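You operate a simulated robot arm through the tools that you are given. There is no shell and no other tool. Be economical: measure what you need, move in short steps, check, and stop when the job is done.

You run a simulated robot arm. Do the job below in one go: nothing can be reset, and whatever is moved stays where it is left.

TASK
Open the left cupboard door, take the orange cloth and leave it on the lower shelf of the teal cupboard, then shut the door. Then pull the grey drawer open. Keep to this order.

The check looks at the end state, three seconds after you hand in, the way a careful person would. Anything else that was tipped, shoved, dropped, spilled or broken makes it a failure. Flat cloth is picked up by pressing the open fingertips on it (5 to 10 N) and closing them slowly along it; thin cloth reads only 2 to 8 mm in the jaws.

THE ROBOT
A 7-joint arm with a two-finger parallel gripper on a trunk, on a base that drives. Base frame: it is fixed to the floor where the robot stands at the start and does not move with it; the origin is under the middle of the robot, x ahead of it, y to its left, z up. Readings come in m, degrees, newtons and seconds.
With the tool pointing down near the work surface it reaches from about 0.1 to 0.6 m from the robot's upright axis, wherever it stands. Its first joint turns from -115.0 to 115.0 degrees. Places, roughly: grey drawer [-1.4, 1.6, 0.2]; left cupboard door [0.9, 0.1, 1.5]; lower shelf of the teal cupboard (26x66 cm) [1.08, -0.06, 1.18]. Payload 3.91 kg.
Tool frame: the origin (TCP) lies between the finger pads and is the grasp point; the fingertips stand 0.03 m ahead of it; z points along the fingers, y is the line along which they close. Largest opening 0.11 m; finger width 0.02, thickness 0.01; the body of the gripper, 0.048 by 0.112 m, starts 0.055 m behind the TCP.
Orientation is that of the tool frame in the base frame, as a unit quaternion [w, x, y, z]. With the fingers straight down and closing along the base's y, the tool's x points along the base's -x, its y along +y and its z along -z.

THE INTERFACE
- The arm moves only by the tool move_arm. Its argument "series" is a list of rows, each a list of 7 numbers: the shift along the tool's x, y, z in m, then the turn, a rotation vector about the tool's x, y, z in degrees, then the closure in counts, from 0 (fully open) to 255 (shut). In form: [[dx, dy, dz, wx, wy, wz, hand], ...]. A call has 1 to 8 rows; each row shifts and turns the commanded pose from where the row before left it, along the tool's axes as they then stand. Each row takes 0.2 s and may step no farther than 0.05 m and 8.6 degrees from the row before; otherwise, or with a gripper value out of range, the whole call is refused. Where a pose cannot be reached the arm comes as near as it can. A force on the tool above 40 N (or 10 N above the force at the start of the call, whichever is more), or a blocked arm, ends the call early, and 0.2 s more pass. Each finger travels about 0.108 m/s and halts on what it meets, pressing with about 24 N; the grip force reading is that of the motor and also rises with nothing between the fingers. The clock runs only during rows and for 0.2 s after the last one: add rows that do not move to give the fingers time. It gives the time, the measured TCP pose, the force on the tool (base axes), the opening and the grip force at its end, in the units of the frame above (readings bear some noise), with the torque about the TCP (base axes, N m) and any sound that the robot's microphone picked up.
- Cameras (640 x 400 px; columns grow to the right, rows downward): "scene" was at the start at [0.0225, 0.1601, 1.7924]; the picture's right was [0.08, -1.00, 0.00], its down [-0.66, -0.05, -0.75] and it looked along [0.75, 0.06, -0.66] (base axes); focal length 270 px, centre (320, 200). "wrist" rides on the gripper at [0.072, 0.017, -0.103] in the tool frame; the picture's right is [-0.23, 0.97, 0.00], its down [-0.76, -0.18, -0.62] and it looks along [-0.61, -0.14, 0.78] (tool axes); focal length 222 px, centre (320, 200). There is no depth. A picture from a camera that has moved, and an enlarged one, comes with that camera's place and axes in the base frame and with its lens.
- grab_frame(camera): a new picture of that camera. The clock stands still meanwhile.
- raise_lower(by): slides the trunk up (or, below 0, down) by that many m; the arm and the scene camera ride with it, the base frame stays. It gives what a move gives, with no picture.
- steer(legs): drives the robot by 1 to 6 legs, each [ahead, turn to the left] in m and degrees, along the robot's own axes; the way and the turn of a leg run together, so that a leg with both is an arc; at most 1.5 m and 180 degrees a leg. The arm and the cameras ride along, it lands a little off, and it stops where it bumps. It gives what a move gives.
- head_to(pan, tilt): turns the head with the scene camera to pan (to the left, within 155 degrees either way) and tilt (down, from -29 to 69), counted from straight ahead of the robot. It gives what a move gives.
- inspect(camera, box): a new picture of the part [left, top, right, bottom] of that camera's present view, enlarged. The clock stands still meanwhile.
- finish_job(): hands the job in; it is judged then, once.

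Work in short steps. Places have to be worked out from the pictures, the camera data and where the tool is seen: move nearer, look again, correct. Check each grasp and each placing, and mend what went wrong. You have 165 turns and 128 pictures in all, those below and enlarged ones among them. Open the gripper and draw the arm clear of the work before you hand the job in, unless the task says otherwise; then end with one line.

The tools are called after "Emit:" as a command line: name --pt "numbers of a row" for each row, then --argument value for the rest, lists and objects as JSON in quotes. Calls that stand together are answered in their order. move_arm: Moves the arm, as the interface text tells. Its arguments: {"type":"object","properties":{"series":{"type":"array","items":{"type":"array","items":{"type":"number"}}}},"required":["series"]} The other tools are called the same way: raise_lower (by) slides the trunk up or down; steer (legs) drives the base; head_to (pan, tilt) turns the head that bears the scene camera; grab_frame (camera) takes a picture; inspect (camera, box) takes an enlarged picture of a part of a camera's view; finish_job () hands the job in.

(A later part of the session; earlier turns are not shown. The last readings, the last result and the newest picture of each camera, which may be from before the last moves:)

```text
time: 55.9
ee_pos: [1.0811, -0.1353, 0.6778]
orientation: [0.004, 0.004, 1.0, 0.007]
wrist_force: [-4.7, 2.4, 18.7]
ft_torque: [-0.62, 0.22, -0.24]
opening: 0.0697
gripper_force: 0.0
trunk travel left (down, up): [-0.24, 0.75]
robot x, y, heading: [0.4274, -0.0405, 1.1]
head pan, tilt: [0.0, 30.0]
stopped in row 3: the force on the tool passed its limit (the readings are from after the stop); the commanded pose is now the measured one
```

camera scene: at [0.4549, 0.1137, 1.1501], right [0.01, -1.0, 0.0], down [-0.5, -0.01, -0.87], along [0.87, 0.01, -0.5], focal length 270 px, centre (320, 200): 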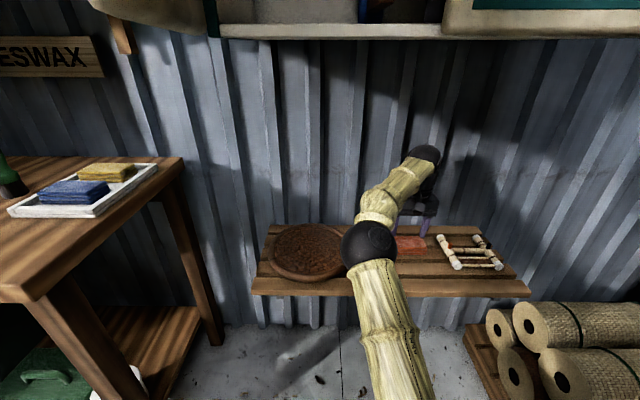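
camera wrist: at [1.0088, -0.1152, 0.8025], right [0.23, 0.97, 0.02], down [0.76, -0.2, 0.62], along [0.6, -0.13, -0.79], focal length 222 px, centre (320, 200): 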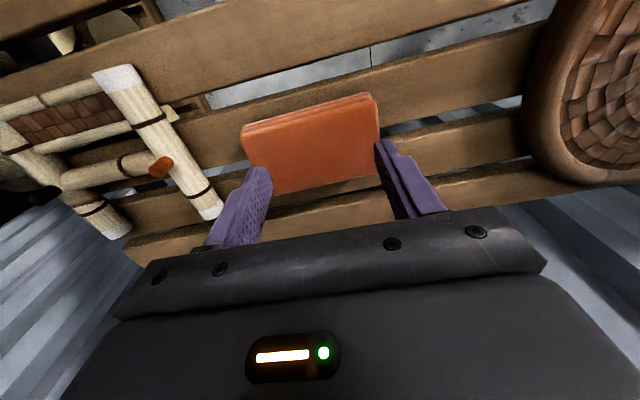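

Contact: cloth top at z≈0.648, with 19 N. I ease up a little.

Emit:
move_arm --pt "0 0 -0.001 0 0 0 90" --pt "0 0 0 0 0 0 90"

```text
time: 56.5
ee_pos: [1.081, -0.1341, 0.6782]
orientation: [0.004, 0.003, 1.0, 0.008]
wrist_force: [-2.1, 0.5, 17.0]
ft_torque: [-0.66, 0.13, -0.05]
opening: 0.071
gripper_force: 0.0
trunk travel left (down, up): [-0.24, 0.75]
robot x, y, heading: [0.428, -0.0379, 0.8]
head pan, tilt: [0.0, 30.0]
```

The torque says only the right finger touches. I look.

Emit:
grab_frame --camera "wrist"

Emit:
inspect --camera "scene" --box '[340, 190, 500, 290]'

```text
93 pictures are left
camera wrist: at [1.0089, -0.119, 0.7797], right [0.23, 0.97, 0.02], down [0.76, -0.19, 0.63], along [0.61, -0.13, -0.78], focal length 222 px, centre (320, 200)
```

wrist: 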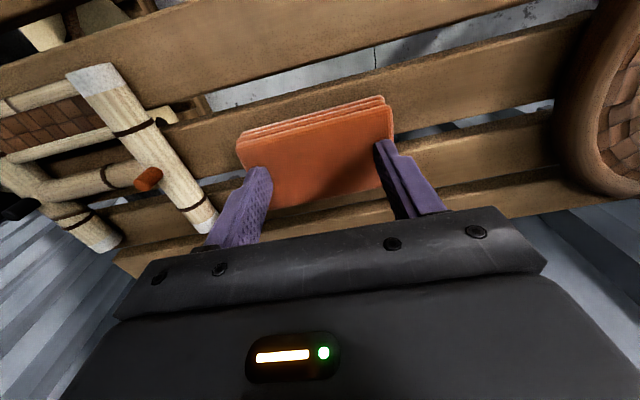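

```text
4.00 times, centred on (420, 240) of scene
camera zoom: at [0.4533, 0.1141, 1.1501], right [0.01, -1.0, 0.0], down [-0.5, -0.01, -0.87], along [0.87, 0.01, -0.5], focal length 1078 px, centre (-80, 40)
```

zoom: 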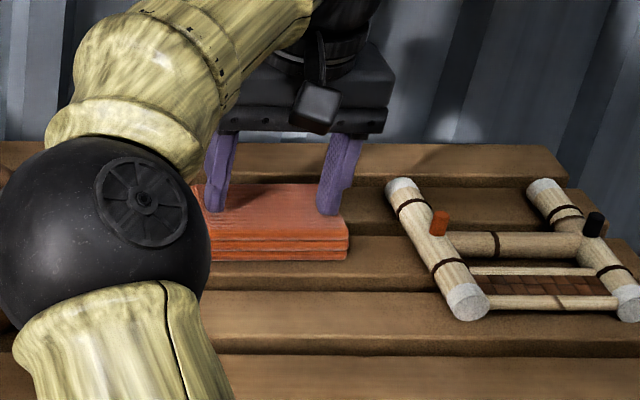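

It is a folded stack ~2.5 cm thick, fingertips resting on it. I ease the pressure a little further and close slowly.

Emit:
move_arm --pt "0 0 -0.0015 0 0 0 90" --pt "0 0 0 0 0 0 110" --pt "0 0 0 0 0 0 125" --pt "0 0 0 0 0 0 140"

Emit:
grab_frame --camera "wrist"

```text
time: 57.5
ee_pos: [1.0817, -0.1336, 0.6776]
orientation: [0.002, 0.003, 1.0, 0.009]
wrist_force: [-0.2, -2.3, 6.2]
ft_torque: [-0.27, 0.03, 0.0]
opening: 0.0507
gripper_force: 1.3
trunk travel left (down, up): [-0.24, 0.75]
robot x, y, heading: [0.4273, -0.0372, 0.5]
head pan, tilt: [0.0, 30.0]
```

```text
91 pictures are left
camera wrist: at [1.0099, -0.1187, 0.7801], right [0.23, 0.97, 0.02], down [0.76, -0.19, 0.62], along [0.61, -0.13, -0.78], focal length 222 px, centre (320, 200)
```

wrist: 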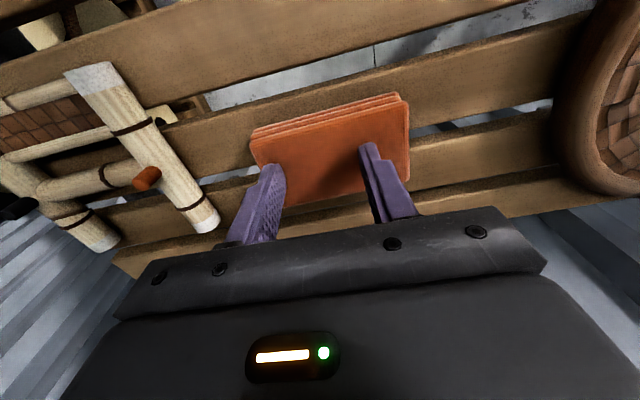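

The right finger just dragged the stack ~1 cm left; it behaves as a firm stack, so a side grip across its 7.5 cm depth is better. I lift, open and turn the tool 90°.

Emit:
move_arm --pt "0 0 -0.03 0 0 0 60" --pt "0 0 -0.03 0 0 8 0" --pt "0 0 0 0 0 8 0" --pt "0 0 0 0 0 8 0" --pt "0 0 0 0 0 8 0" --pt "0 0 0 0 0 8 0" --pt "0 0 0 0 0 8 0" --pt "0 0 0 0 0 8 0"

Emit:
move_arm --pt "0 0 0 0 0 8 0" --pt "0 0 0 0 0 8 0" --pt "0 0 0 0 0 8 0" --pt "0 0 0 0 0 8 0" --pt "0 0 0 0 0 3 0" --pt "0 0 0 0 0 0 0"

Emit:
grab_frame --camera "wrist"

Emit:
grab_frame --camera "scene"

```text
time: 59.3
ee_pos: [0.9982, -0.1588, 0.7064]
orientation: [-0.001, 0.471, 0.882, 0.008]
wrist_force: [0.4, -0.1, 0.0]
ft_torque: [-0.01, 0.01, 0.0]
opening: 0.1098
gripper_force: 0.1
out of reach, approached as far as the arm can: row 6, 7, 8
trunk travel left (down, up): [-0.24, 0.75]
robot x, y, heading: [0.4259, -0.0442, 0.8]
head pan, tilt: [0.0, 30.0]
```

```text
time: 60.7
ee_pos: [0.8477, -0.2087, 0.6664]
orientation: [-0.004, 0.715, 0.699, 0.008]
wrist_force: [0.6, -0.7, -0.8]
ft_torque: [0.0, 0.02, 0.01]
opening: 0.1102
gripper_force: 0.1
out of reach, approached as far as the arm can: row 1, 2, 3, 4, 5
trunk travel left (down, up): [-0.24, 0.75]
robot x, y, heading: [0.4309, -0.04, 0.9]
head pan, tilt: [0.0, 30.0]
```

```text
90 pictures are left
camera wrist: at [0.8657, -0.1378, 0.7704], right [0.97, -0.25, 0.0], down [-0.2, -0.77, 0.61], along [-0.15, -0.59, -0.79], focal length 222 px, centre (320, 200)
```

wrist: 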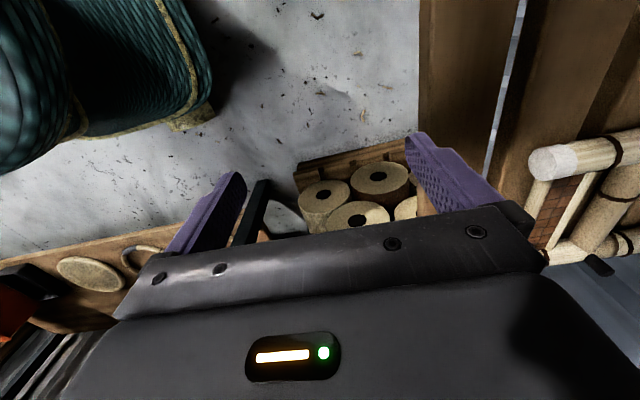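

```text
89 pictures are left
camera scene: at [0.4549, 0.1137, 1.1501], right [0.01, -1.0, 0.0], down [-0.5, -0.01, -0.87], along [0.87, 0.01, -0.5], focal length 270 px, centre (320, 200)
```

scene: 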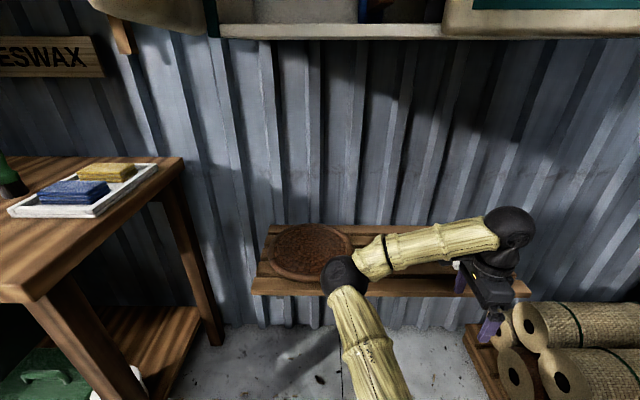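

The arm swung off since that wrist angle isn't reachable. I lift clear, then turn back.

Emit:
move_arm --pt "0 0 -0.04 0 0 0 0" --pt "0 0 -0.04 0 0 0 0" --pt "0 0 -0.04 0 0 -8 0" --pt "0 0 0 0 0 -8 0" --pt "0 0 0 0 0 -8 0" --pt "0 0 0 0 0 -8 0" --pt "0 0 0 0 0 -8 0" --pt "0 0 0 0 0 -8 0"

Emit:
grab_frame --camera "scene"

```text
time: 62.5
ee_pos: [0.8279, -0.2151, 0.7801]
orientation: [0.0, 0.368, 0.93, 0.009]
wrist_force: [-0.3, -0.3, -0.1]
ft_torque: [0.0, 0.01, -0.01]
opening: 0.11
gripper_force: 0.0
out of reach, approached as far as the arm can: row 1, 2
trunk travel left (down, up): [-0.24, 0.75]
robot x, y, heading: [0.4254, -0.0438, 0.8]
head pan, tilt: [0.0, 30.0]
```

```text
88 pictures are left
camera scene: at [0.455, 0.1138, 1.1501], right [0.01, -1.0, 0.0], down [-0.5, -0.01, -0.87], along [0.87, 0.01, -0.5], focal length 270 px, centre (320, 200)
```

scene: 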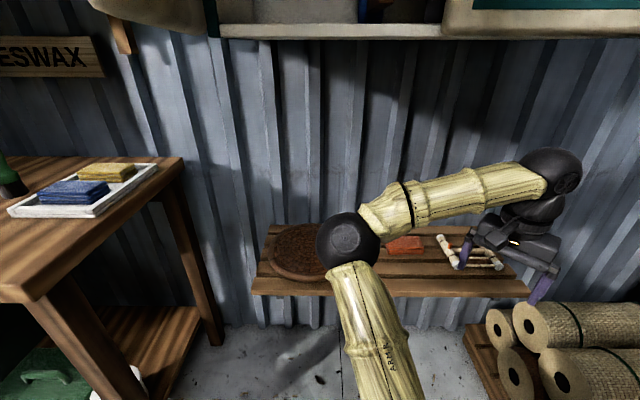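

Rack and cloth are undisturbed. I back off 0.2 m and test turning the tool the other way in free space.

Emit:
steer --legs '[[-0.25, 0]]'

Emit:
move_arm --pt "0 0 0 0 0 -8 0" --pt "0 0 0 0 0 -8 0" --pt "0 0 0 0 0 -8 0" --pt "0 0 0 0 0 -8 0" --pt "0 0 0 0 0 -8 0" --pt "0 0 0 0 0 -8 0" --pt "0 0 0 0 0 -8 0" --pt "0 0 0 0 0 -8 0"

Emit:
move_arm --pt "0 0 0 0 0 -8 0" --pt "0 0 0 0 0 -8 0" --pt "0 0 0 0 0 -8 0" --pt "0 0 0 0 0 -8 0" --pt "0 0 0 0 0 -8 0" --pt "0 0 0 0 0 -8 0" --pt "0 0 0 0 0 -8 0" --pt "0 0 0 0 0 -8 0"

```text
time: 64.3
ee_pos: [0.5757, -0.2159, 0.7799]
orientation: [0.0, 0.366, 0.931, 0.009]
wrist_force: [-0.3, 0.2, -0.4]
ft_torque: [0.0, 0.01, 0.02]
opening: 0.1101
gripper_force: 0.1
trunk travel left (down, up): [-0.24, 0.75]
robot x, y, heading: [0.1748, -0.0446, 1.3]
head pan, tilt: [0.0, 30.0]
```

```text
time: 66.1
ee_pos: [0.5761, -0.2166, 0.7787]
orientation: [0.004, -0.184, 0.983, 0.008]
wrist_force: [0.6, -0.3, -1.2]
ft_torque: [0.04, 0.02, 0.04]
opening: 0.11
gripper_force: 0.1
trunk travel left (down, up): [-0.24, 0.75]
robot x, y, heading: [0.1748, -0.045, 1.3]
head pan, tilt: [0.0, 30.0]
```

```text
time: 67.9
ee_pos: [0.577, -0.2161, 0.7799]
orientation: [0.008, -0.677, 0.736, 0.005]
wrist_force: [-0.3, -0.5, 0.5]
ft_torque: [-0.02, 0.0, -0.03]
opening: 0.1097
gripper_force: 0.1
trunk travel left (down, up): [-0.24, 0.75]
robot x, y, heading: [0.1746, -0.043, 1.1]
head pan, tilt: [0.0, 30.0]
```

Turning this way works. I finish the turn and extend the arm forward ~0.2 m to check reach.

Emit:
move_arm --pt "0 0 0 0 0 -5 0" --pt "-0.03 -0.04 0 0 0 0 0" --pt "-0.03 -0.04 0 0 0 0 0" --pt "-0.03 -0.04 0 0 0 0 0" --pt "0 -0.04 0 0 0 0 0" --pt "0 -0.04 0 0 0 0 0" --pt "0 0 0 0 0 0 0"

Emit:
grab_frame --camera "scene"

Emit:
grab_frame --camera "wrist"

```text
time: 69.5
ee_pos: [0.7741, -0.1288, 0.7787]
orientation: [-0.008, 0.708, -0.706, -0.004]
wrist_force: [0.3, -0.6, 0.1]
ft_torque: [-0.03, -0.01, 0.0]
opening: 0.11
gripper_force: 0.0
trunk travel left (down, up): [-0.24, 0.75]
robot x, y, heading: [0.1748, -0.0408, 1.2]
head pan, tilt: [0.0, 30.0]
```

```text
87 pictures are left
camera scene: at [0.2006, 0.1098, 1.1501], right [0.02, -1.0, 0.0], down [-0.5, -0.01, -0.87], along [0.87, 0.02, -0.5], focal length 270 px, centre (320, 200)
```

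scene: 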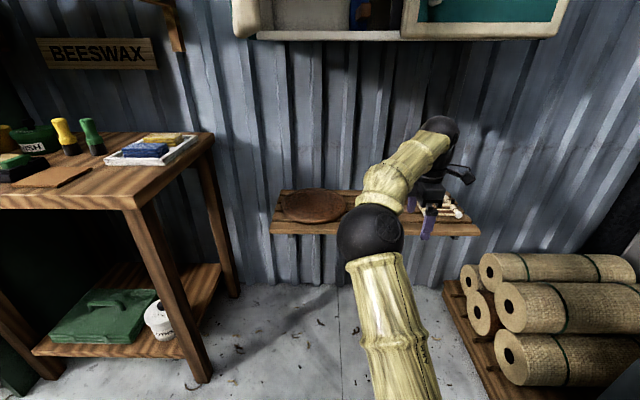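

```text
86 pictures are left
camera wrist: at [0.7584, -0.2023, 0.8799], right [-0.97, 0.23, 0.0], down [0.17, 0.75, 0.64], along [0.15, 0.62, -0.77], focal length 222 px, centre (320, 200)
```

wrist: 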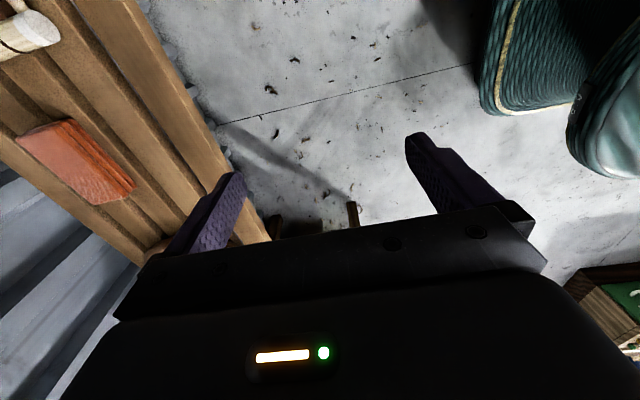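

Reach 0.6 m with this orientation works. Drive forward 0.305 m and look.

Emit:
steer --legs '[[0.305, 0]]'

Emit:
grab_frame --camera "wrist"

Emit:
grab_frame --camera "scene"

```text
time: 71.5
ee_pos: [1.0782, -0.1172, 0.7796]
orientation: [-0.007, 0.71, -0.704, -0.004]
wrist_force: [0.2, 0.3, 0.3]
ft_torque: [-0.01, -0.02, -0.02]
opening: 0.1099
gripper_force: 0.0
trunk travel left (down, up): [-0.24, 0.75]
robot x, y, heading: [0.4762, -0.0333, 1.5]
head pan, tilt: [0.0, 30.0]
```

```text
85 pictures are left
camera wrist: at [1.061, -0.1917, 0.8802], right [-0.98, 0.22, 0.0], down [0.17, 0.75, 0.64], along [0.14, 0.62, -0.77], focal length 222 px, centre (320, 200)
```

wrist: 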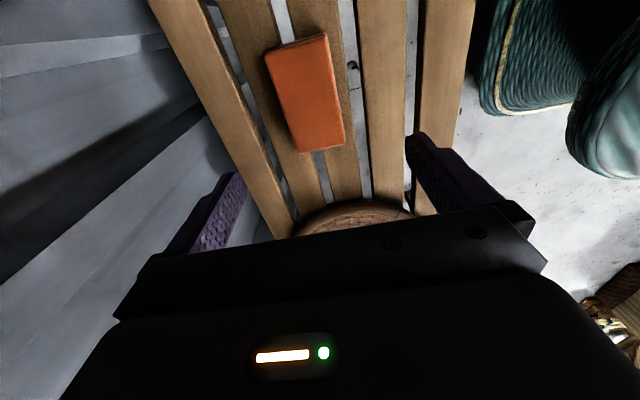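

```text
84 pictures are left
camera scene: at [0.5015, 0.1169, 1.1501], right [0.03, -1.0, 0.0], down [-0.5, -0.01, -0.87], along [0.87, 0.02, -0.5], focal length 270 px, centre (320, 200)
```

scene: 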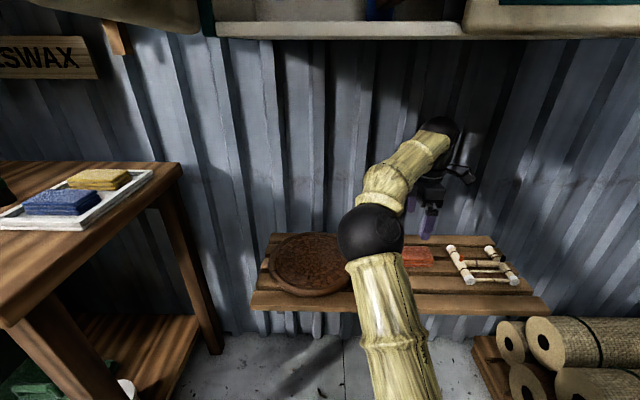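

Cloth centre now ≈ [1.085, −0.128]. I centre over it and descend with fingers either side.

Emit:
move_arm --pt "0.011 -0.007 0.03 0 0 0 0" --pt "0 0 0.03 0 0 0 0" --pt "0 0 0.03 0 0 0 0" --pt "0 0 0 0 0 0 0"

Emit:
grab_frame --camera "wrist"

Emit:
inspect --camera "scene" --box '[340, 190, 500, 290]'

```text
time: 72.5
ee_pos: [1.0846, -0.1251, 0.6866]
orientation: [-0.008, 0.711, -0.704, -0.004]
wrist_force: [0.1, 0.0, 0.1]
ft_torque: [0.0, -0.01, 0.01]
opening: 0.11
gripper_force: 0.0
trunk travel left (down, up): [-0.24, 0.75]
robot x, y, heading: [0.4751, -0.0349, 1.5]
head pan, tilt: [0.0, 30.0]
```

```text
83 pictures are left
camera wrist: at [1.0686, -0.1995, 0.7874], right [-0.98, 0.22, 0.0], down [0.17, 0.75, 0.64], along [0.14, 0.62, -0.77], focal length 222 px, centre (320, 200)
```

wrist: 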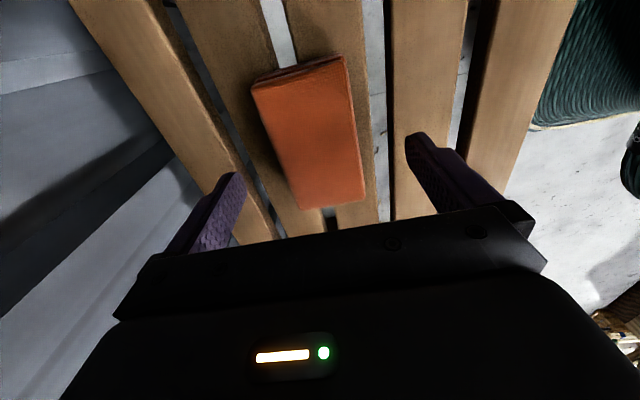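

```text
4.00 times, centred on (420, 240) of scene
camera zoom: at [0.5016, 0.1169, 1.1501], right [0.03, -1.0, 0.0], down [-0.5, -0.01, -0.87], along [0.87, 0.02, -0.5], focal length 1078 px, centre (-80, 40)
```

zoom: 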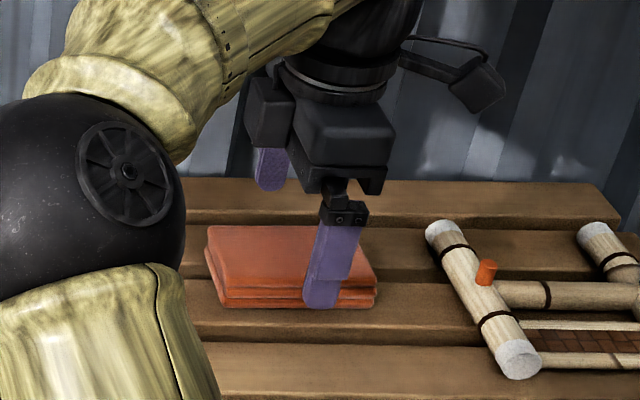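

Well centred. I descend 27 mm more, then close gently.

Emit:
move_arm --pt "0 0 0.015 0 0 0 0" --pt "0 0 0.012 0 0 0 0" --pt "0 0 0 0 0 0 60" --pt "0 0 0 0 0 0 110" --pt "0 0 0 0 0 0 150" --pt "0 0 0 0 0 0 190"

Emit:
grab_frame --camera "wrist"

Emit:
inspect --camera "scene" --box '[340, 190, 500, 290]'

```text
time: 73.9
ee_pos: [1.0848, -0.1273, 0.6615]
orientation: [-0.008, 0.709, -0.705, -0.004]
wrist_force: [-0.9, -0.3, 0.5]
ft_torque: [-0.01, 0.0, 0.0]
opening: 0.0589
gripper_force: 24.3
trunk travel left (down, up): [-0.24, 0.75]
robot x, y, heading: [0.4764, -0.038, 1.4]
head pan, tilt: [0.0, 30.0]
```

```text
81 pictures are left
camera wrist: at [1.0686, -0.2009, 0.7616], right [-0.98, 0.22, 0.0], down [0.17, 0.75, 0.64], along [0.14, 0.62, -0.77], focal length 222 px, centre (320, 200)
```

wrist: 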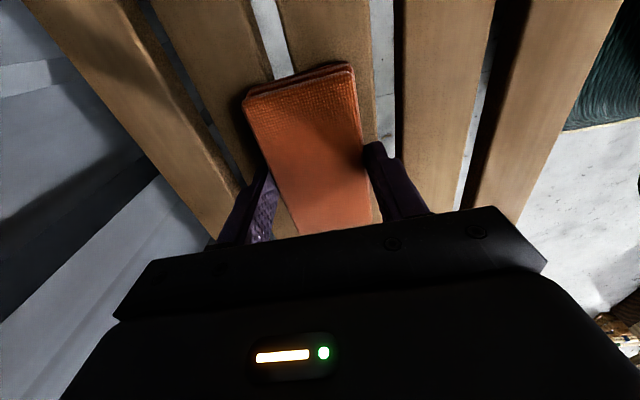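

```text
4.00 times, centred on (420, 240) of scene
camera zoom: at [0.5016, 0.1169, 1.1501], right [0.03, -1.0, 0.0], down [-0.5, -0.01, -0.87], along [0.87, 0.02, -0.5], focal length 1078 px, centre (-80, 40)
```

zoom: 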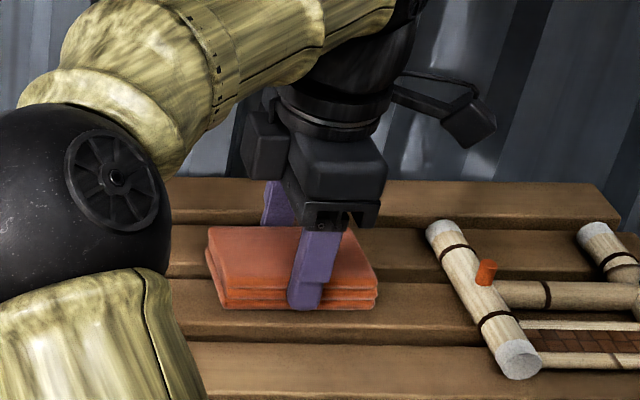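

Held at 59 mm, 24 N. Close command fully and lift.

Emit:
move_arm --pt "0 0 0 0 0 0 255" --pt "0 0 -0.02 0 0 0 255" --pt "0 0 -0.03 0 0 0 255" --pt "0 0 -0.04 0 0 0 255" --pt "0 0 0 0 0 0 255"

Emit:
inspect --camera "scene" --box '[340, 150, 500, 250]'

```text
time: 75.1
ee_pos: [1.0852, -0.1283, 0.7546]
orientation: [-0.008, 0.71, -0.705, -0.004]
wrist_force: [0.1, -0.2, -0.8]
ft_torque: [0.03, 0.03, 0.0]
opening: 0.0593
gripper_force: 23.8
trunk travel left (down, up): [-0.24, 0.75]
robot x, y, heading: [0.4776, -0.039, 1.3]
head pan, tilt: [0.0, 30.0]
```

```text
4.00 times, centred on (420, 200) of scene
camera zoom: at [0.5016, 0.1169, 1.1501], right [0.03, -1.0, 0.0], down [-0.5, -0.01, -0.87], along [0.87, 0.02, -0.5], focal length 1078 px, centre (-80, 200)
```

zoom: 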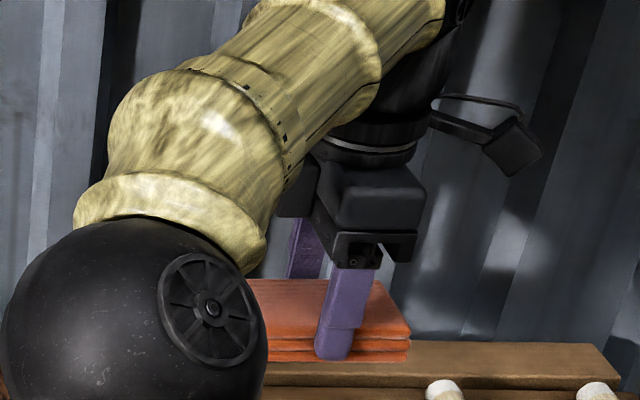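

Cloth lifted cleanly. I back out from under the cupboard, then raise the trunk.

Emit:
steer --legs '[[-0.42, 0]]'

Emit:
raise_lower --by 0.4

Emit:
move_arm --pt "0 0 0 0 0 8 255" --pt "0 0 0 0 0 8 255" --pt "0 0 0 0 0 8 255" --pt "0 0 0 0 0 8 255" --pt "0 0 0 0 0 8 255" --pt "0 0 0 0 0 8 255" --pt "0 0 0 0 0 8 255" --pt "0 0 0 0 0 8 255"

```text
time: 77.6
ee_pos: [0.6844, -0.1383, 0.7547]
orientation: [-0.008, 0.71, -0.704, -0.005]
wrist_force: [-0.3, 0.0, -1.2]
ft_torque: [0.02, -0.01, -0.03]
opening: 0.0592
gripper_force: 24.2
trunk travel left (down, up): [-0.24, 0.75]
robot x, y, heading: [0.0734, -0.0432, 1.5]
head pan, tilt: [0.0, 30.0]
```

```text
time: 81.5
ee_pos: [0.6837, -0.1383, 1.1539]
orientation: [-0.008, 0.709, -0.705, -0.004]
wrist_force: [0.8, 0.0, -0.4]
ft_torque: [-0.03, -0.01, 0.0]
opening: 0.0592
gripper_force: 23.8
trunk travel left (down, up): [-0.64, 0.35]
robot x, y, heading: [0.0741, -0.0469, 1.6]
head pan, tilt: [0.0, 30.0]
```

```text
time: 83.3
ee_pos: [0.6843, -0.1383, 1.154]
orientation: [0.005, -0.227, 0.974, 0.007]
wrist_force: [0.3, -0.4, -0.2]
ft_torque: [0.02, 0.03, 0.01]
opening: 0.0591
gripper_force: 24.0
trunk travel left (down, up): [-0.64, 0.35]
robot x, y, heading: [0.0754, -0.0471, 1.2]
head pan, tilt: [0.0, 30.0]
```

Now finish the yaw, raise a little, and tilt the tool forward ~45°.

Emit:
move_arm --pt "0 0.04 -0.03 0 0 8 255" --pt "0 0.04 -0.03 0 0 8 255" --pt "0 0.04 -0.03 0 0 8 255" --pt "0 0.04 -0.03 0 0 2 255" --pt "0 0.03 0 0 -8 0 255" --pt "0 0.03 0 0 -8 0 255" --pt "0 0.03 0 0 -8 0 255" --pt "0 0 0 0 -8 0 255"

Emit:
move_arm --pt "0 0 0 0 -8 0 255" --pt "0 0 0 0 -5 0 255" --pt "0 0 0 0 0 0 255"

Emit:
grab_frame --camera "scene"

Emit:
grab_frame --camera "wrist"

```text
time: 85.1
ee_pos: [0.6416, 0.1017, 1.2772]
orientation: [0.279, 0.0, 0.96, 0.009]
wrist_force: [0.7, -0.6, 0.0]
ft_torque: [-0.03, 0.01, -0.02]
opening: 0.059
gripper_force: 24.6
trunk travel left (down, up): [-0.64, 0.35]
robot x, y, heading: [0.0769, -0.0482, 1.4]
head pan, tilt: [0.0, 30.0]
```

```text
time: 85.9
ee_pos: [0.6414, 0.103, 1.2758]
orientation: [0.386, 0.001, 0.923, 0.009]
wrist_force: [-0.7, -0.4, -0.8]
ft_torque: [-0.01, 0.0, -0.02]
opening: 0.0592
gripper_force: 24.1
trunk travel left (down, up): [-0.64, 0.35]
robot x, y, heading: [0.0736, -0.0509, 1.6]
head pan, tilt: [0.0, 30.0]
```

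```text
78 pictures are left
camera scene: at [0.1001, 0.1066, 1.5501], right [0.03, -1.0, 0.0], down [-0.5, -0.01, -0.87], along [0.87, 0.02, -0.5], focal length 270 px, centre (320, 200)
```

scene: 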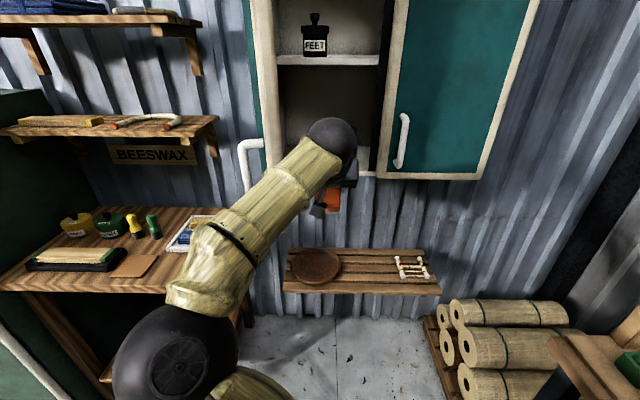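

```text
77 pictures are left
camera wrist: at [0.5174, 0.1182, 1.297], right [0.15, 0.97, 0.18], down [0.09, -0.19, 0.98], along [0.98, -0.13, -0.12], focal length 222 px, centre (320, 200)
```

wrist: 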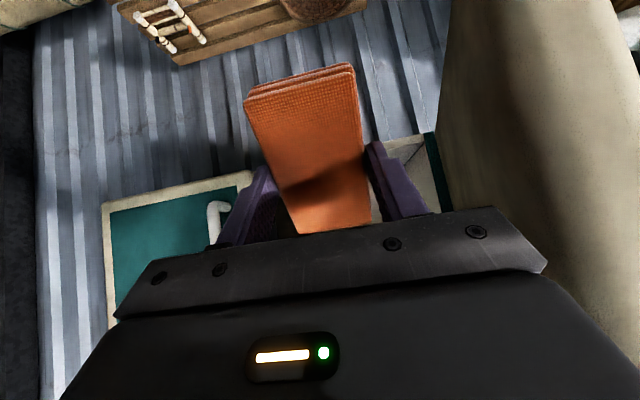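

The cloth is held, but the elbow now hangs to the left, where it would hit the open door on approach. I'll approach from the right with the base turned left: back up, swing over, and turn.

Emit:
steer --legs '[[-0.25, 0], [0, -36], [0.4, 0], [0, 60]]'

Emit:
grab_frame --camera "scene"

```text
time: 93.3
ee_pos: [0.7114, -0.0542, 1.277]
orientation: [0.384, -0.054, 0.921, 0.032]
wrist_force: [-0.2, 0.1, 1.2]
ft_torque: [-0.02, 0.01, -0.01]
opening: 0.0587
gripper_force: 23.2
trunk travel left (down, up): [-0.64, 0.35]
robot x, y, heading: [0.1643, -0.2735, 7.8]
head pan, tilt: [0.0, 30.0]
stopped in leg 4: the robot was blocked; the commanded pose is now the measured one
```

```text
76 pictures are left
camera scene: at [0.1734, -0.1138, 1.5501], right [0.14, -0.99, 0.0], down [-0.5, -0.07, -0.87], along [0.86, 0.12, -0.5], focal length 270 px, centre (320, 200)
```

scene: 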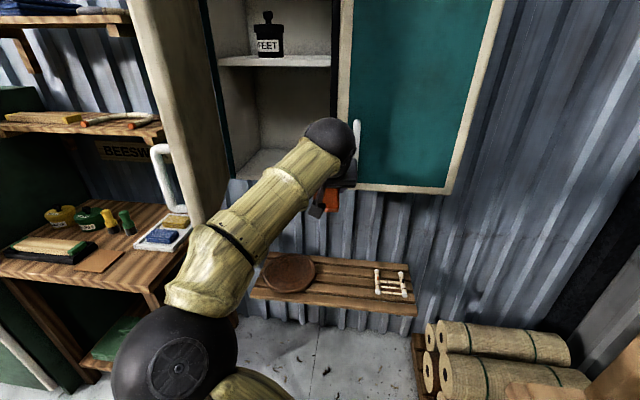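

The turn got blocked at 8°. I look down to the right to see what the base meets.

Emit:
head_to --pan -100 --tilt 60

Emit:
grab_frame --camera "scene"

Emit:
head_to --pan 75 --tilt 45

Emit:
grab_frame --camera "scene"

```text
time: 95.0
ee_pos: [0.7108, -0.0544, 1.2764]
orientation: [0.384, -0.053, 0.921, 0.031]
wrist_force: [-0.7, -0.7, -0.4]
ft_torque: [0.03, 0.01, 0.0]
opening: 0.0588
gripper_force: 23.9
trunk travel left (down, up): [-0.64, 0.35]
robot x, y, heading: [0.1639, -0.2685, 7.9]
head pan, tilt: [-100.0, 60.0]
```

```text
75 pictures are left
camera scene: at [0.081, -0.1924, 1.508], right [-1.0, 0.04, 0.0], down [0.03, 0.87, -0.5], along [-0.02, -0.5, -0.87], focal length 270 px, centre (320, 200)
```

scene: 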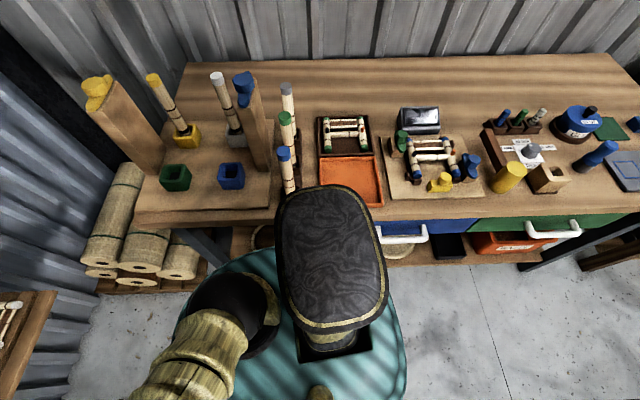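

```text
time: 97.7
ee_pos: [0.711, -0.0527, 1.2772]
orientation: [0.384, -0.054, 0.921, 0.031]
wrist_force: [0.2, -0.4, -0.3]
ft_torque: [-0.01, 0.04, -0.01]
opening: 0.0587
gripper_force: 23.9
trunk travel left (down, up): [-0.64, 0.35]
robot x, y, heading: [0.164, -0.2714, 8.1]
head pan, tilt: [75.0, 45.0]
```

```text
74 pictures are left
camera scene: at [0.0936, -0.0451, 1.5275], right [0.99, -0.12, 0.0], down [-0.09, -0.7, -0.71], along [0.09, 0.7, -0.71], focal length 270 px, centre (320, 200)
```

scene: 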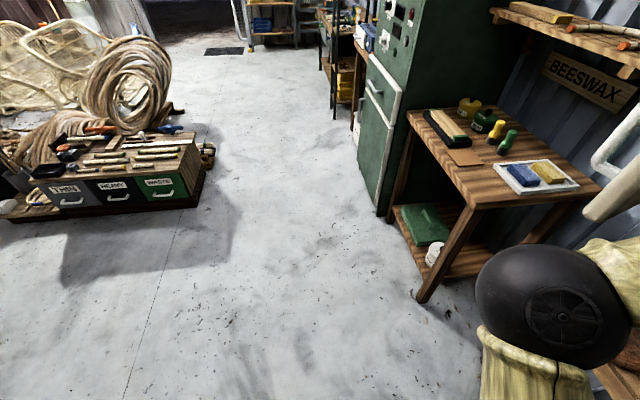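

The base touched the bench; nothing there moved. I ease off to the right, back away, then stretch the arm forward to get the elbow in.

Emit:
steer --legs '[[0, -27], [-0.32, 0], [0, 27]]'

Emit:
head_to --pan 0 --tilt 35

Emit:
grab_frame --camera "scene"

```text
time: 102.5
ee_pos: [0.418, 0.0457, 1.2768]
orientation: [0.384, -0.054, 0.921, 0.031]
wrist_force: [0.0, 0.2, -0.6]
ft_torque: [-0.02, 0.0, -0.01]
opening: 0.0587
gripper_force: 24.0
trunk travel left (down, up): [-0.64, 0.35]
robot x, y, heading: [-0.1273, -0.1691, 7.9]
head pan, tilt: [75.0, 45.0]
```

```text
time: 104.0
ee_pos: [0.4174, 0.0469, 1.2771]
orientation: [0.384, -0.054, 0.921, 0.031]
wrist_force: [-0.1, 0.0, -0.2]
ft_torque: [0.01, -0.02, 0.0]
opening: 0.0589
gripper_force: 23.9
trunk travel left (down, up): [-0.64, 0.35]
robot x, y, heading: [-0.1287, -0.1684, 8.1]
head pan, tilt: [0.0, 35.0]
```

```text
73 pictures are left
camera scene: at [-0.1224, -0.0116, 1.5423], right [0.14, -0.99, 0.0], down [-0.57, -0.08, -0.82], along [0.81, 0.11, -0.57], focal length 270 px, centre (320, 200)
```

scene: 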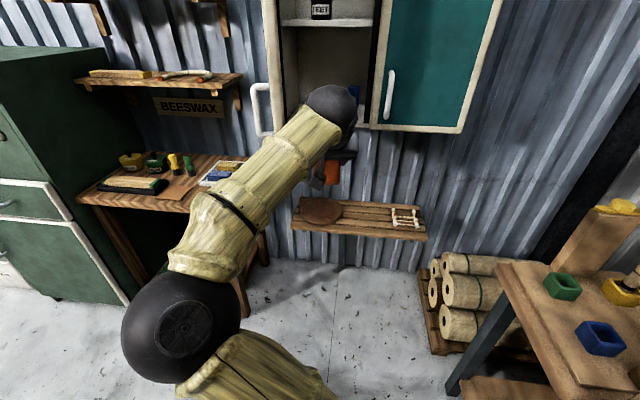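

I extend the arm ~0.2 m forward and slightly right.

Emit:
move_arm --pt "-0.028 -0.02 0.028 0 0 0 255" --pt "-0.028 -0.02 0.028 0 0 0 255" --pt "-0.028 -0.02 0.028 0 0 0 255" --pt "-0.028 -0.02 0.028 0 0 0 255" --pt "-0.028 -0.02 0.028 0 0 0 255" --pt "0 0 0 0 0 0 255"

Emit:
grab_frame --camera "scene"

```text
time: 105.4
ee_pos: [0.6303, -0.0297, 1.2772]
orientation: [0.383, -0.054, 0.921, 0.031]
wrist_force: [0.0, 0.3, -1.5]
ft_torque: [-0.03, -0.02, 0.01]
opening: 0.0587
gripper_force: 24.3
trunk travel left (down, up): [-0.64, 0.35]
robot x, y, heading: [-0.1263, -0.1666, 8.1]
head pan, tilt: [0.0, 35.0]
```

```text
72 pictures are left
camera scene: at [-0.1225, -0.0114, 1.5423], right [0.14, -0.99, 0.0], down [-0.57, -0.08, -0.82], along [0.81, 0.11, -0.57], focal length 270 px, centre (320, 200)
```

scene: 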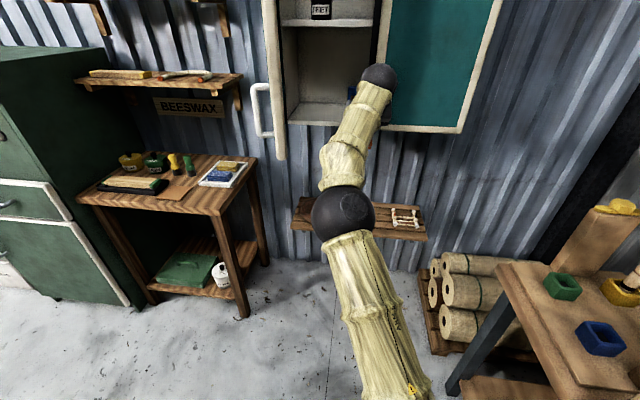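

Stretched, the arm is nearly straight. I tilt 10° more forward, turn left 6° and drive part of the straight line toward the opening.

Emit:
move_arm --pt "0 0 0 0 -5 0 255" --pt "0 0 0 0 -5 0 255" --pt "0 0 0 0 0 0 255"

Emit:
steer --legs '[[0, 6], [0.2, 0]]'

Emit:
head_to --pan 10 --tilt 25

Emit:
grab_frame --camera "scene"

Emit:
grab_frame --camera "wrist"

```text
time: 106.2
ee_pos: [0.6289, -0.0279, 1.2763]
orientation: [0.462, -0.051, 0.885, 0.035]
wrist_force: [-0.3, -0.4, -0.3]
ft_torque: [0.0, 0.01, 0.01]
opening: 0.0589
gripper_force: 23.8
trunk travel left (down, up): [-0.64, 0.35]
robot x, y, heading: [-0.1289, -0.1705, 8.0]
head pan, tilt: [0.0, 35.0]
```

```text
time: 108.3
ee_pos: [0.8051, 0.095, 1.2769]
orientation: [0.46, -0.096, 0.881, 0.059]
wrist_force: [0.5, 0.9, -0.8]
ft_torque: [-0.02, -0.01, 0.01]
opening: 0.0587
gripper_force: 23.8
trunk travel left (down, up): [-0.64, 0.35]
robot x, y, heading: [0.0646, -0.1197, 13.8]
head pan, tilt: [0.0, 35.0]
```

```text
time: 109.0
ee_pos: [0.805, 0.0949, 1.2754]
orientation: [0.461, -0.096, 0.88, 0.06]
wrist_force: [-0.3, -0.8, -0.8]
ft_torque: [0.02, 0.03, -0.01]
opening: 0.0589
gripper_force: 24.5
trunk travel left (down, up): [-0.64, 0.35]
robot x, y, heading: [0.0705, -0.1177, 13.6]
head pan, tilt: [10.0, 25.0]
```

```text
71 pictures are left
camera scene: at [0.0551, 0.0521, 1.558], right [0.4, -0.92, 0.0], down [-0.39, -0.17, -0.91], along [0.83, 0.36, -0.42], focal length 270 px, centre (320, 200)
```

scene: 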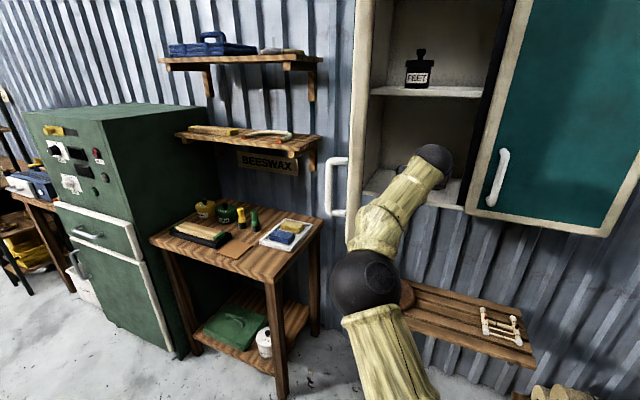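

```text
70 pictures are left
camera wrist: at [0.6776, 0.0836, 1.2748], right [-0.09, 0.98, 0.2], down [-0.03, -0.21, 0.98], along [1.0, 0.08, 0.05], focal length 222 px, centre (320, 200)
```

wrist: 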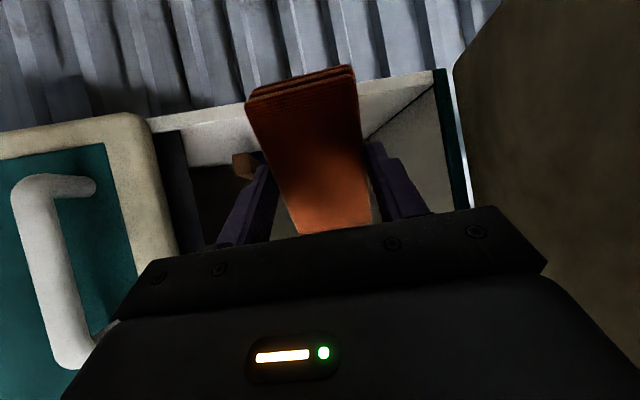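

Clearance looks fine: item at y≈0, path at y≈0.1–0.16. I drive in 0.26 m.

Emit:
steer --legs '[[0.13, 0], [0.13, 0]]'

Emit:
grab_frame --camera "scene"

Emit:
grab_frame --camera "wrist"

```text
time: 111.2
ee_pos: [1.0601, 0.1573, 1.2753]
orientation: [0.46, -0.095, 0.881, 0.059]
wrist_force: [0.2, 0.5, 0.1]
ft_torque: [-0.01, 0.02, 0.0]
opening: 0.0588
gripper_force: 24.2
trunk travel left (down, up): [-0.64, 0.35]
robot x, y, heading: [0.3196, -0.0556, 13.7]
head pan, tilt: [10.0, 25.0]
```

```text
69 pictures are left
camera scene: at [0.311, 0.1146, 1.558], right [0.4, -0.92, 0.0], down [-0.39, -0.17, -0.91], along [0.83, 0.36, -0.42], focal length 270 px, centre (320, 200)
```

scene: 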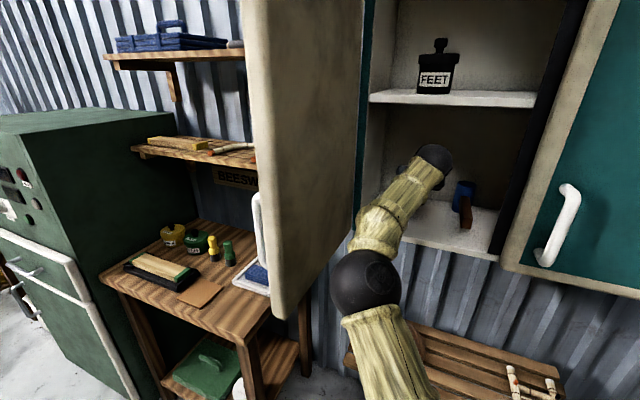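

```text
68 pictures are left
camera wrist: at [0.9334, 0.1453, 1.274], right [-0.09, 0.98, 0.2], down [-0.03, -0.21, 0.98], along [1.0, 0.08, 0.05], focal length 222 px, centre (320, 200)
```

wrist: 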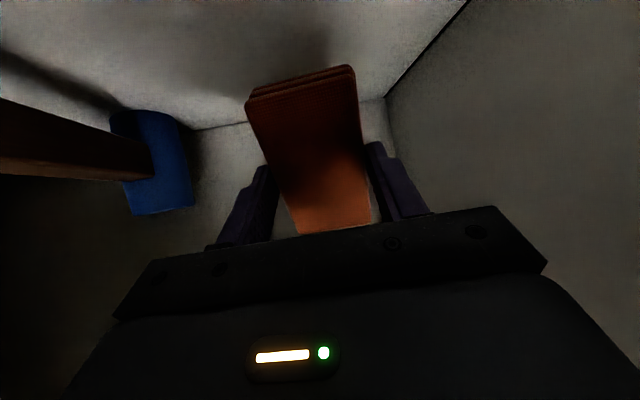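

Inside, with the blue item well clear. I lower gently until the cloth's edge touches the shelf.

Emit:
move_arm --pt "0.0082 0 0.0057 0 0 0 255" --pt "0.0041 0 0.0028 0 0 0 255" --pt "0.0041 0 0.0028 0 0 0 255" --pt "0 0 0 0 0 0 255"

```text
time: 112.2
ee_pos: [1.0589, 0.157, 1.2552]
orientation: [0.46, -0.095, 0.881, 0.059]
wrist_force: [0.2, -0.8, -0.9]
ft_torque: [0.05, 0.02, 0.03]
opening: 0.0587
gripper_force: 24.3
trunk travel left (down, up): [-0.64, 0.35]
robot x, y, heading: [0.3194, -0.0623, 13.6]
head pan, tilt: [10.0, 25.0]
```

Emit:
move_arm --pt "0.0041 0 0.0028 0 0 0 255" --pt "0.0041 0 0.0028 0 0 0 255" --pt "0 0 0 0 0 0 255"

Emit:
grab_frame --camera "wrist"

```text
time: 113.0
ee_pos: [1.0595, 0.1562, 1.2467]
orientation: [0.46, -0.095, 0.881, 0.059]
wrist_force: [0.3, -0.3, -0.5]
ft_torque: [0.0, 0.02, 0.0]
opening: 0.0591
gripper_force: 23.5
trunk travel left (down, up): [-0.64, 0.35]
robot x, y, heading: [0.3222, -0.0593, 13.5]
head pan, tilt: [10.0, 25.0]
```

```text
67 pictures are left
camera wrist: at [0.9324, 0.1451, 1.2449], right [-0.09, 0.98, 0.2], down [-0.03, -0.21, 0.98], along [1.0, 0.08, 0.05], focal length 222 px, centre (320, 200)
```

wrist: 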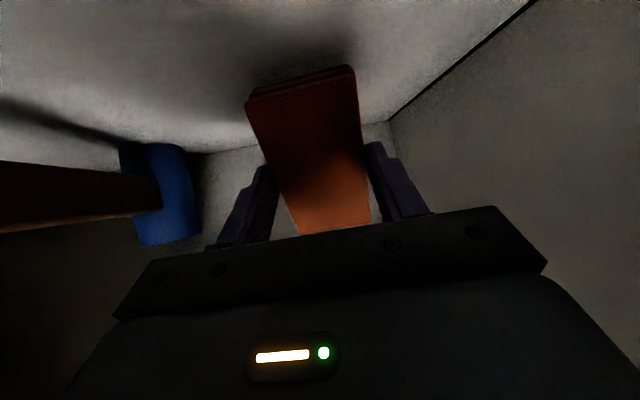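

Still free. With the tool lower I can reduce the tilt 15° to lay the cloth flatter, and continue down.

Emit:
move_arm --pt "0 0 0 0 7.5 0 255" --pt "0 0 0 0 7.5 0 255" --pt "0.0026 0 0.0031 0 0 0 255" --pt "0.0026 0 0.0031 0 0 0 255" --pt "0 0 0 0 0 0 255"

Emit:
inspect --camera "scene" --box '[340, 70, 580, 220]'

```text
time: 114.2
ee_pos: [1.0576, 0.1569, 1.2437]
orientation: [0.344, -0.101, 0.932, 0.046]
wrist_force: [9.2, 3.6, 28.2]
ft_torque: [-0.18, -0.29, 0.03]
opening: 0.059
gripper_force: 23.8
trunk travel left (down, up): [-0.64, 0.35]
robot x, y, heading: [0.3239, -0.0602, 13.8]
head pan, tilt: [10.0, 25.0]
```

```text
2.67 times, centred on (460, 145) of scene
camera zoom: at [0.3077, 0.1139, 1.5585], right [0.4, -0.92, 0.0], down [-0.39, -0.17, -0.91], along [0.83, 0.36, -0.42], focal length 719 px, centre (-53, 347)
```

zoom: 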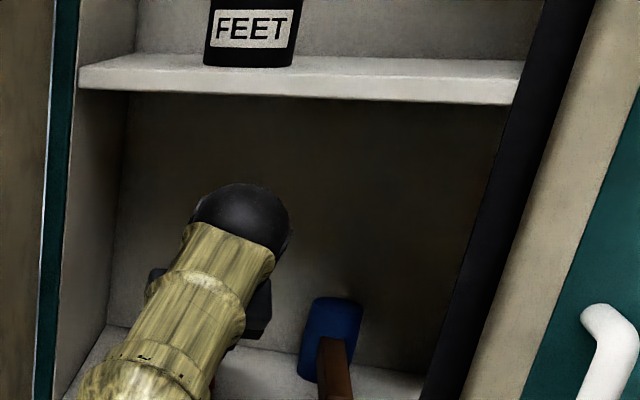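

Contact (28 N). Ease up 3 mm, then open.

Emit:
move_arm --pt "-0.002 0 -0.0024 0 0 0 255" --pt "0 0 0 0 0 0 120" --pt "0 0 0 0 0 0 60" --pt "0 0 0 0 0 0 40" --pt "0 0 0 0 0 0 40"

Emit:
grab_frame --camera "wrist"

```text
time: 115.4
ee_pos: [1.0577, 0.1561, 1.2425]
orientation: [0.341, -0.102, 0.933, 0.045]
wrist_force: [-0.4, -0.7, -0.4]
ft_torque: [-0.02, 0.0, -0.01]
opening: 0.0929
gripper_force: 0.0
trunk travel left (down, up): [-0.64, 0.35]
robot x, y, heading: [0.3194, -0.0564, 13.6]
head pan, tilt: [10.0, 25.0]
```

```text
65 pictures are left
camera wrist: at [0.9362, 0.1456, 1.2723], right [-0.05, 0.99, 0.16], down [0.22, -0.15, 0.96], along [0.98, 0.08, -0.21], focal length 222 px, centre (320, 200)
```

wrist: 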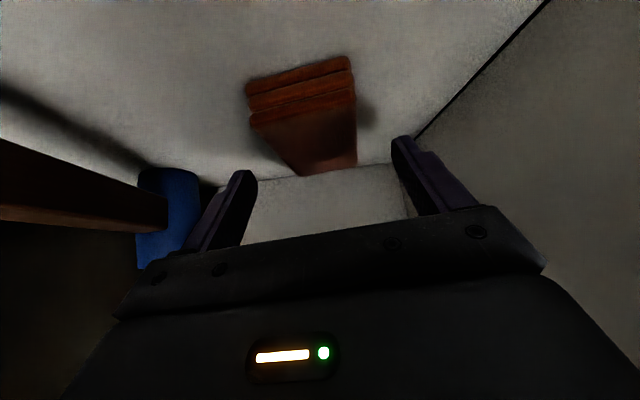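

The cloth lies flat on the shelf. Fingertips are above it; I back straight out.

Emit:
move_arm --pt "-0.006 0 -0.008 0 0 0 40" --pt "0 0 0 0 0 0 40"

Emit:
steer --legs '[[-0.2, 0], [-0.25, 0]]'

Emit:
grab_frame --camera "scene"

```text
time: 116.0
ee_pos: [1.0594, 0.1566, 1.2504]
orientation: [0.341, -0.102, 0.933, 0.046]
wrist_force: [0.0, -0.3, 0.4]
ft_torque: [-0.04, 0.0, 0.02]
opening: 0.0928
gripper_force: 0.2
trunk travel left (down, up): [-0.64, 0.35]
robot x, y, heading: [0.3221, -0.0576, 13.9]
head pan, tilt: [10.0, 25.0]
```

```text
time: 119.0
ee_pos: [0.6249, 0.0488, 1.2519]
orientation: [0.341, -0.1, 0.933, 0.045]
wrist_force: [0.9, -0.2, -0.2]
ft_torque: [0.05, 0.01, -0.02]
opening: 0.0927
gripper_force: 0.0
trunk travel left (down, up): [-0.64, 0.35]
robot x, y, heading: [-0.1132, -0.1621, 13.5]
head pan, tilt: [10.0, 25.0]
```

```text
64 pictures are left
camera scene: at [-0.1241, 0.0084, 1.5581], right [0.4, -0.92, 0.0], down [-0.39, -0.17, -0.91], along [0.83, 0.36, -0.42], focal length 270 px, centre (320, 200)
```

scene: 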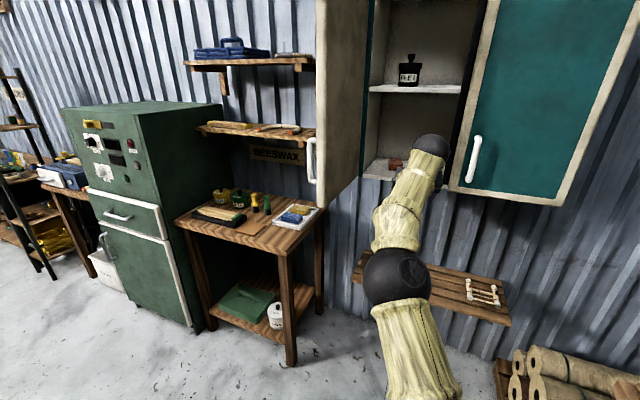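

Cloth rests on the shelf. Next, shutting the door: I back up, turn left so the gripper comes to the outside of the door, raise it above the handle, close fingers and point forward.

Emit:
steer --legs '[[-0.17, 0], [0, 20]]'

Emit:
raise_lower --by 0.23

Emit:
move_arm --pt "0 0 0 0 -8 0 255" --pt "0 0 0 0 -8 0 255" --pt "0 0 0 0 -8 0 255" --pt "0 0 0 0 -8 0 255" --pt "0 0 0 0 -8 0 255" --pt "0 0 0 0 -8 0 255" --pt "0 0 0 0 -2 0 255"

Emit:
grab_frame --camera "scene"

```text
time: 121.1
ee_pos: [0.4338, 0.0876, 1.2519]
orientation: [0.339, -0.151, 0.926, 0.064]
wrist_force: [0.3, -0.5, 0.3]
ft_torque: [0.03, 0.02, 0.02]
opening: 0.0925
gripper_force: 0.0
trunk travel left (down, up): [-0.64, 0.35]
robot x, y, heading: [-0.2772, -0.2041, 19.1]
head pan, tilt: [10.0, 25.0]
stopped in leg 2: the robot was blocked; the commanded pose is now the measured one
```

```text
time: 123.5
ee_pos: [0.4342, 0.0873, 1.4809]
orientation: [0.339, -0.15, 0.927, 0.064]
wrist_force: [0.2, 1.0, -0.7]
ft_torque: [-0.01, 0.0, -0.04]
opening: 0.0927
gripper_force: 0.0
trunk travel left (down, up): [-0.87, 0.12]
robot x, y, heading: [-0.2779, -0.2009, 19.0]
head pan, tilt: [10.0, 25.0]
```

```text
time: 125.1
ee_pos: [0.4349, 0.0866, 1.4811]
orientation: [0.699, -0.108, 0.696, 0.12]
wrist_force: [0.0, 0.0, 0.1]
ft_torque: [-0.01, 0.0, 0.0]
opening: 0.0
gripper_force: 23.6
trunk travel left (down, up): [-0.87, 0.12]
robot x, y, heading: [-0.2775, -0.2049, 18.8]
head pan, tilt: [10.0, 25.0]
```

```text
63 pictures are left
camera scene: at [-0.3048, -0.0332, 1.7881], right [0.49, -0.87, 0.0], down [-0.37, -0.21, -0.91], along [0.79, 0.44, -0.42], focal length 270 px, centre (320, 200)
```

scene: 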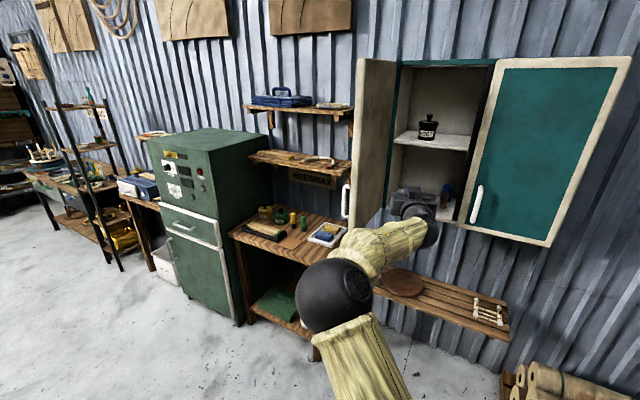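

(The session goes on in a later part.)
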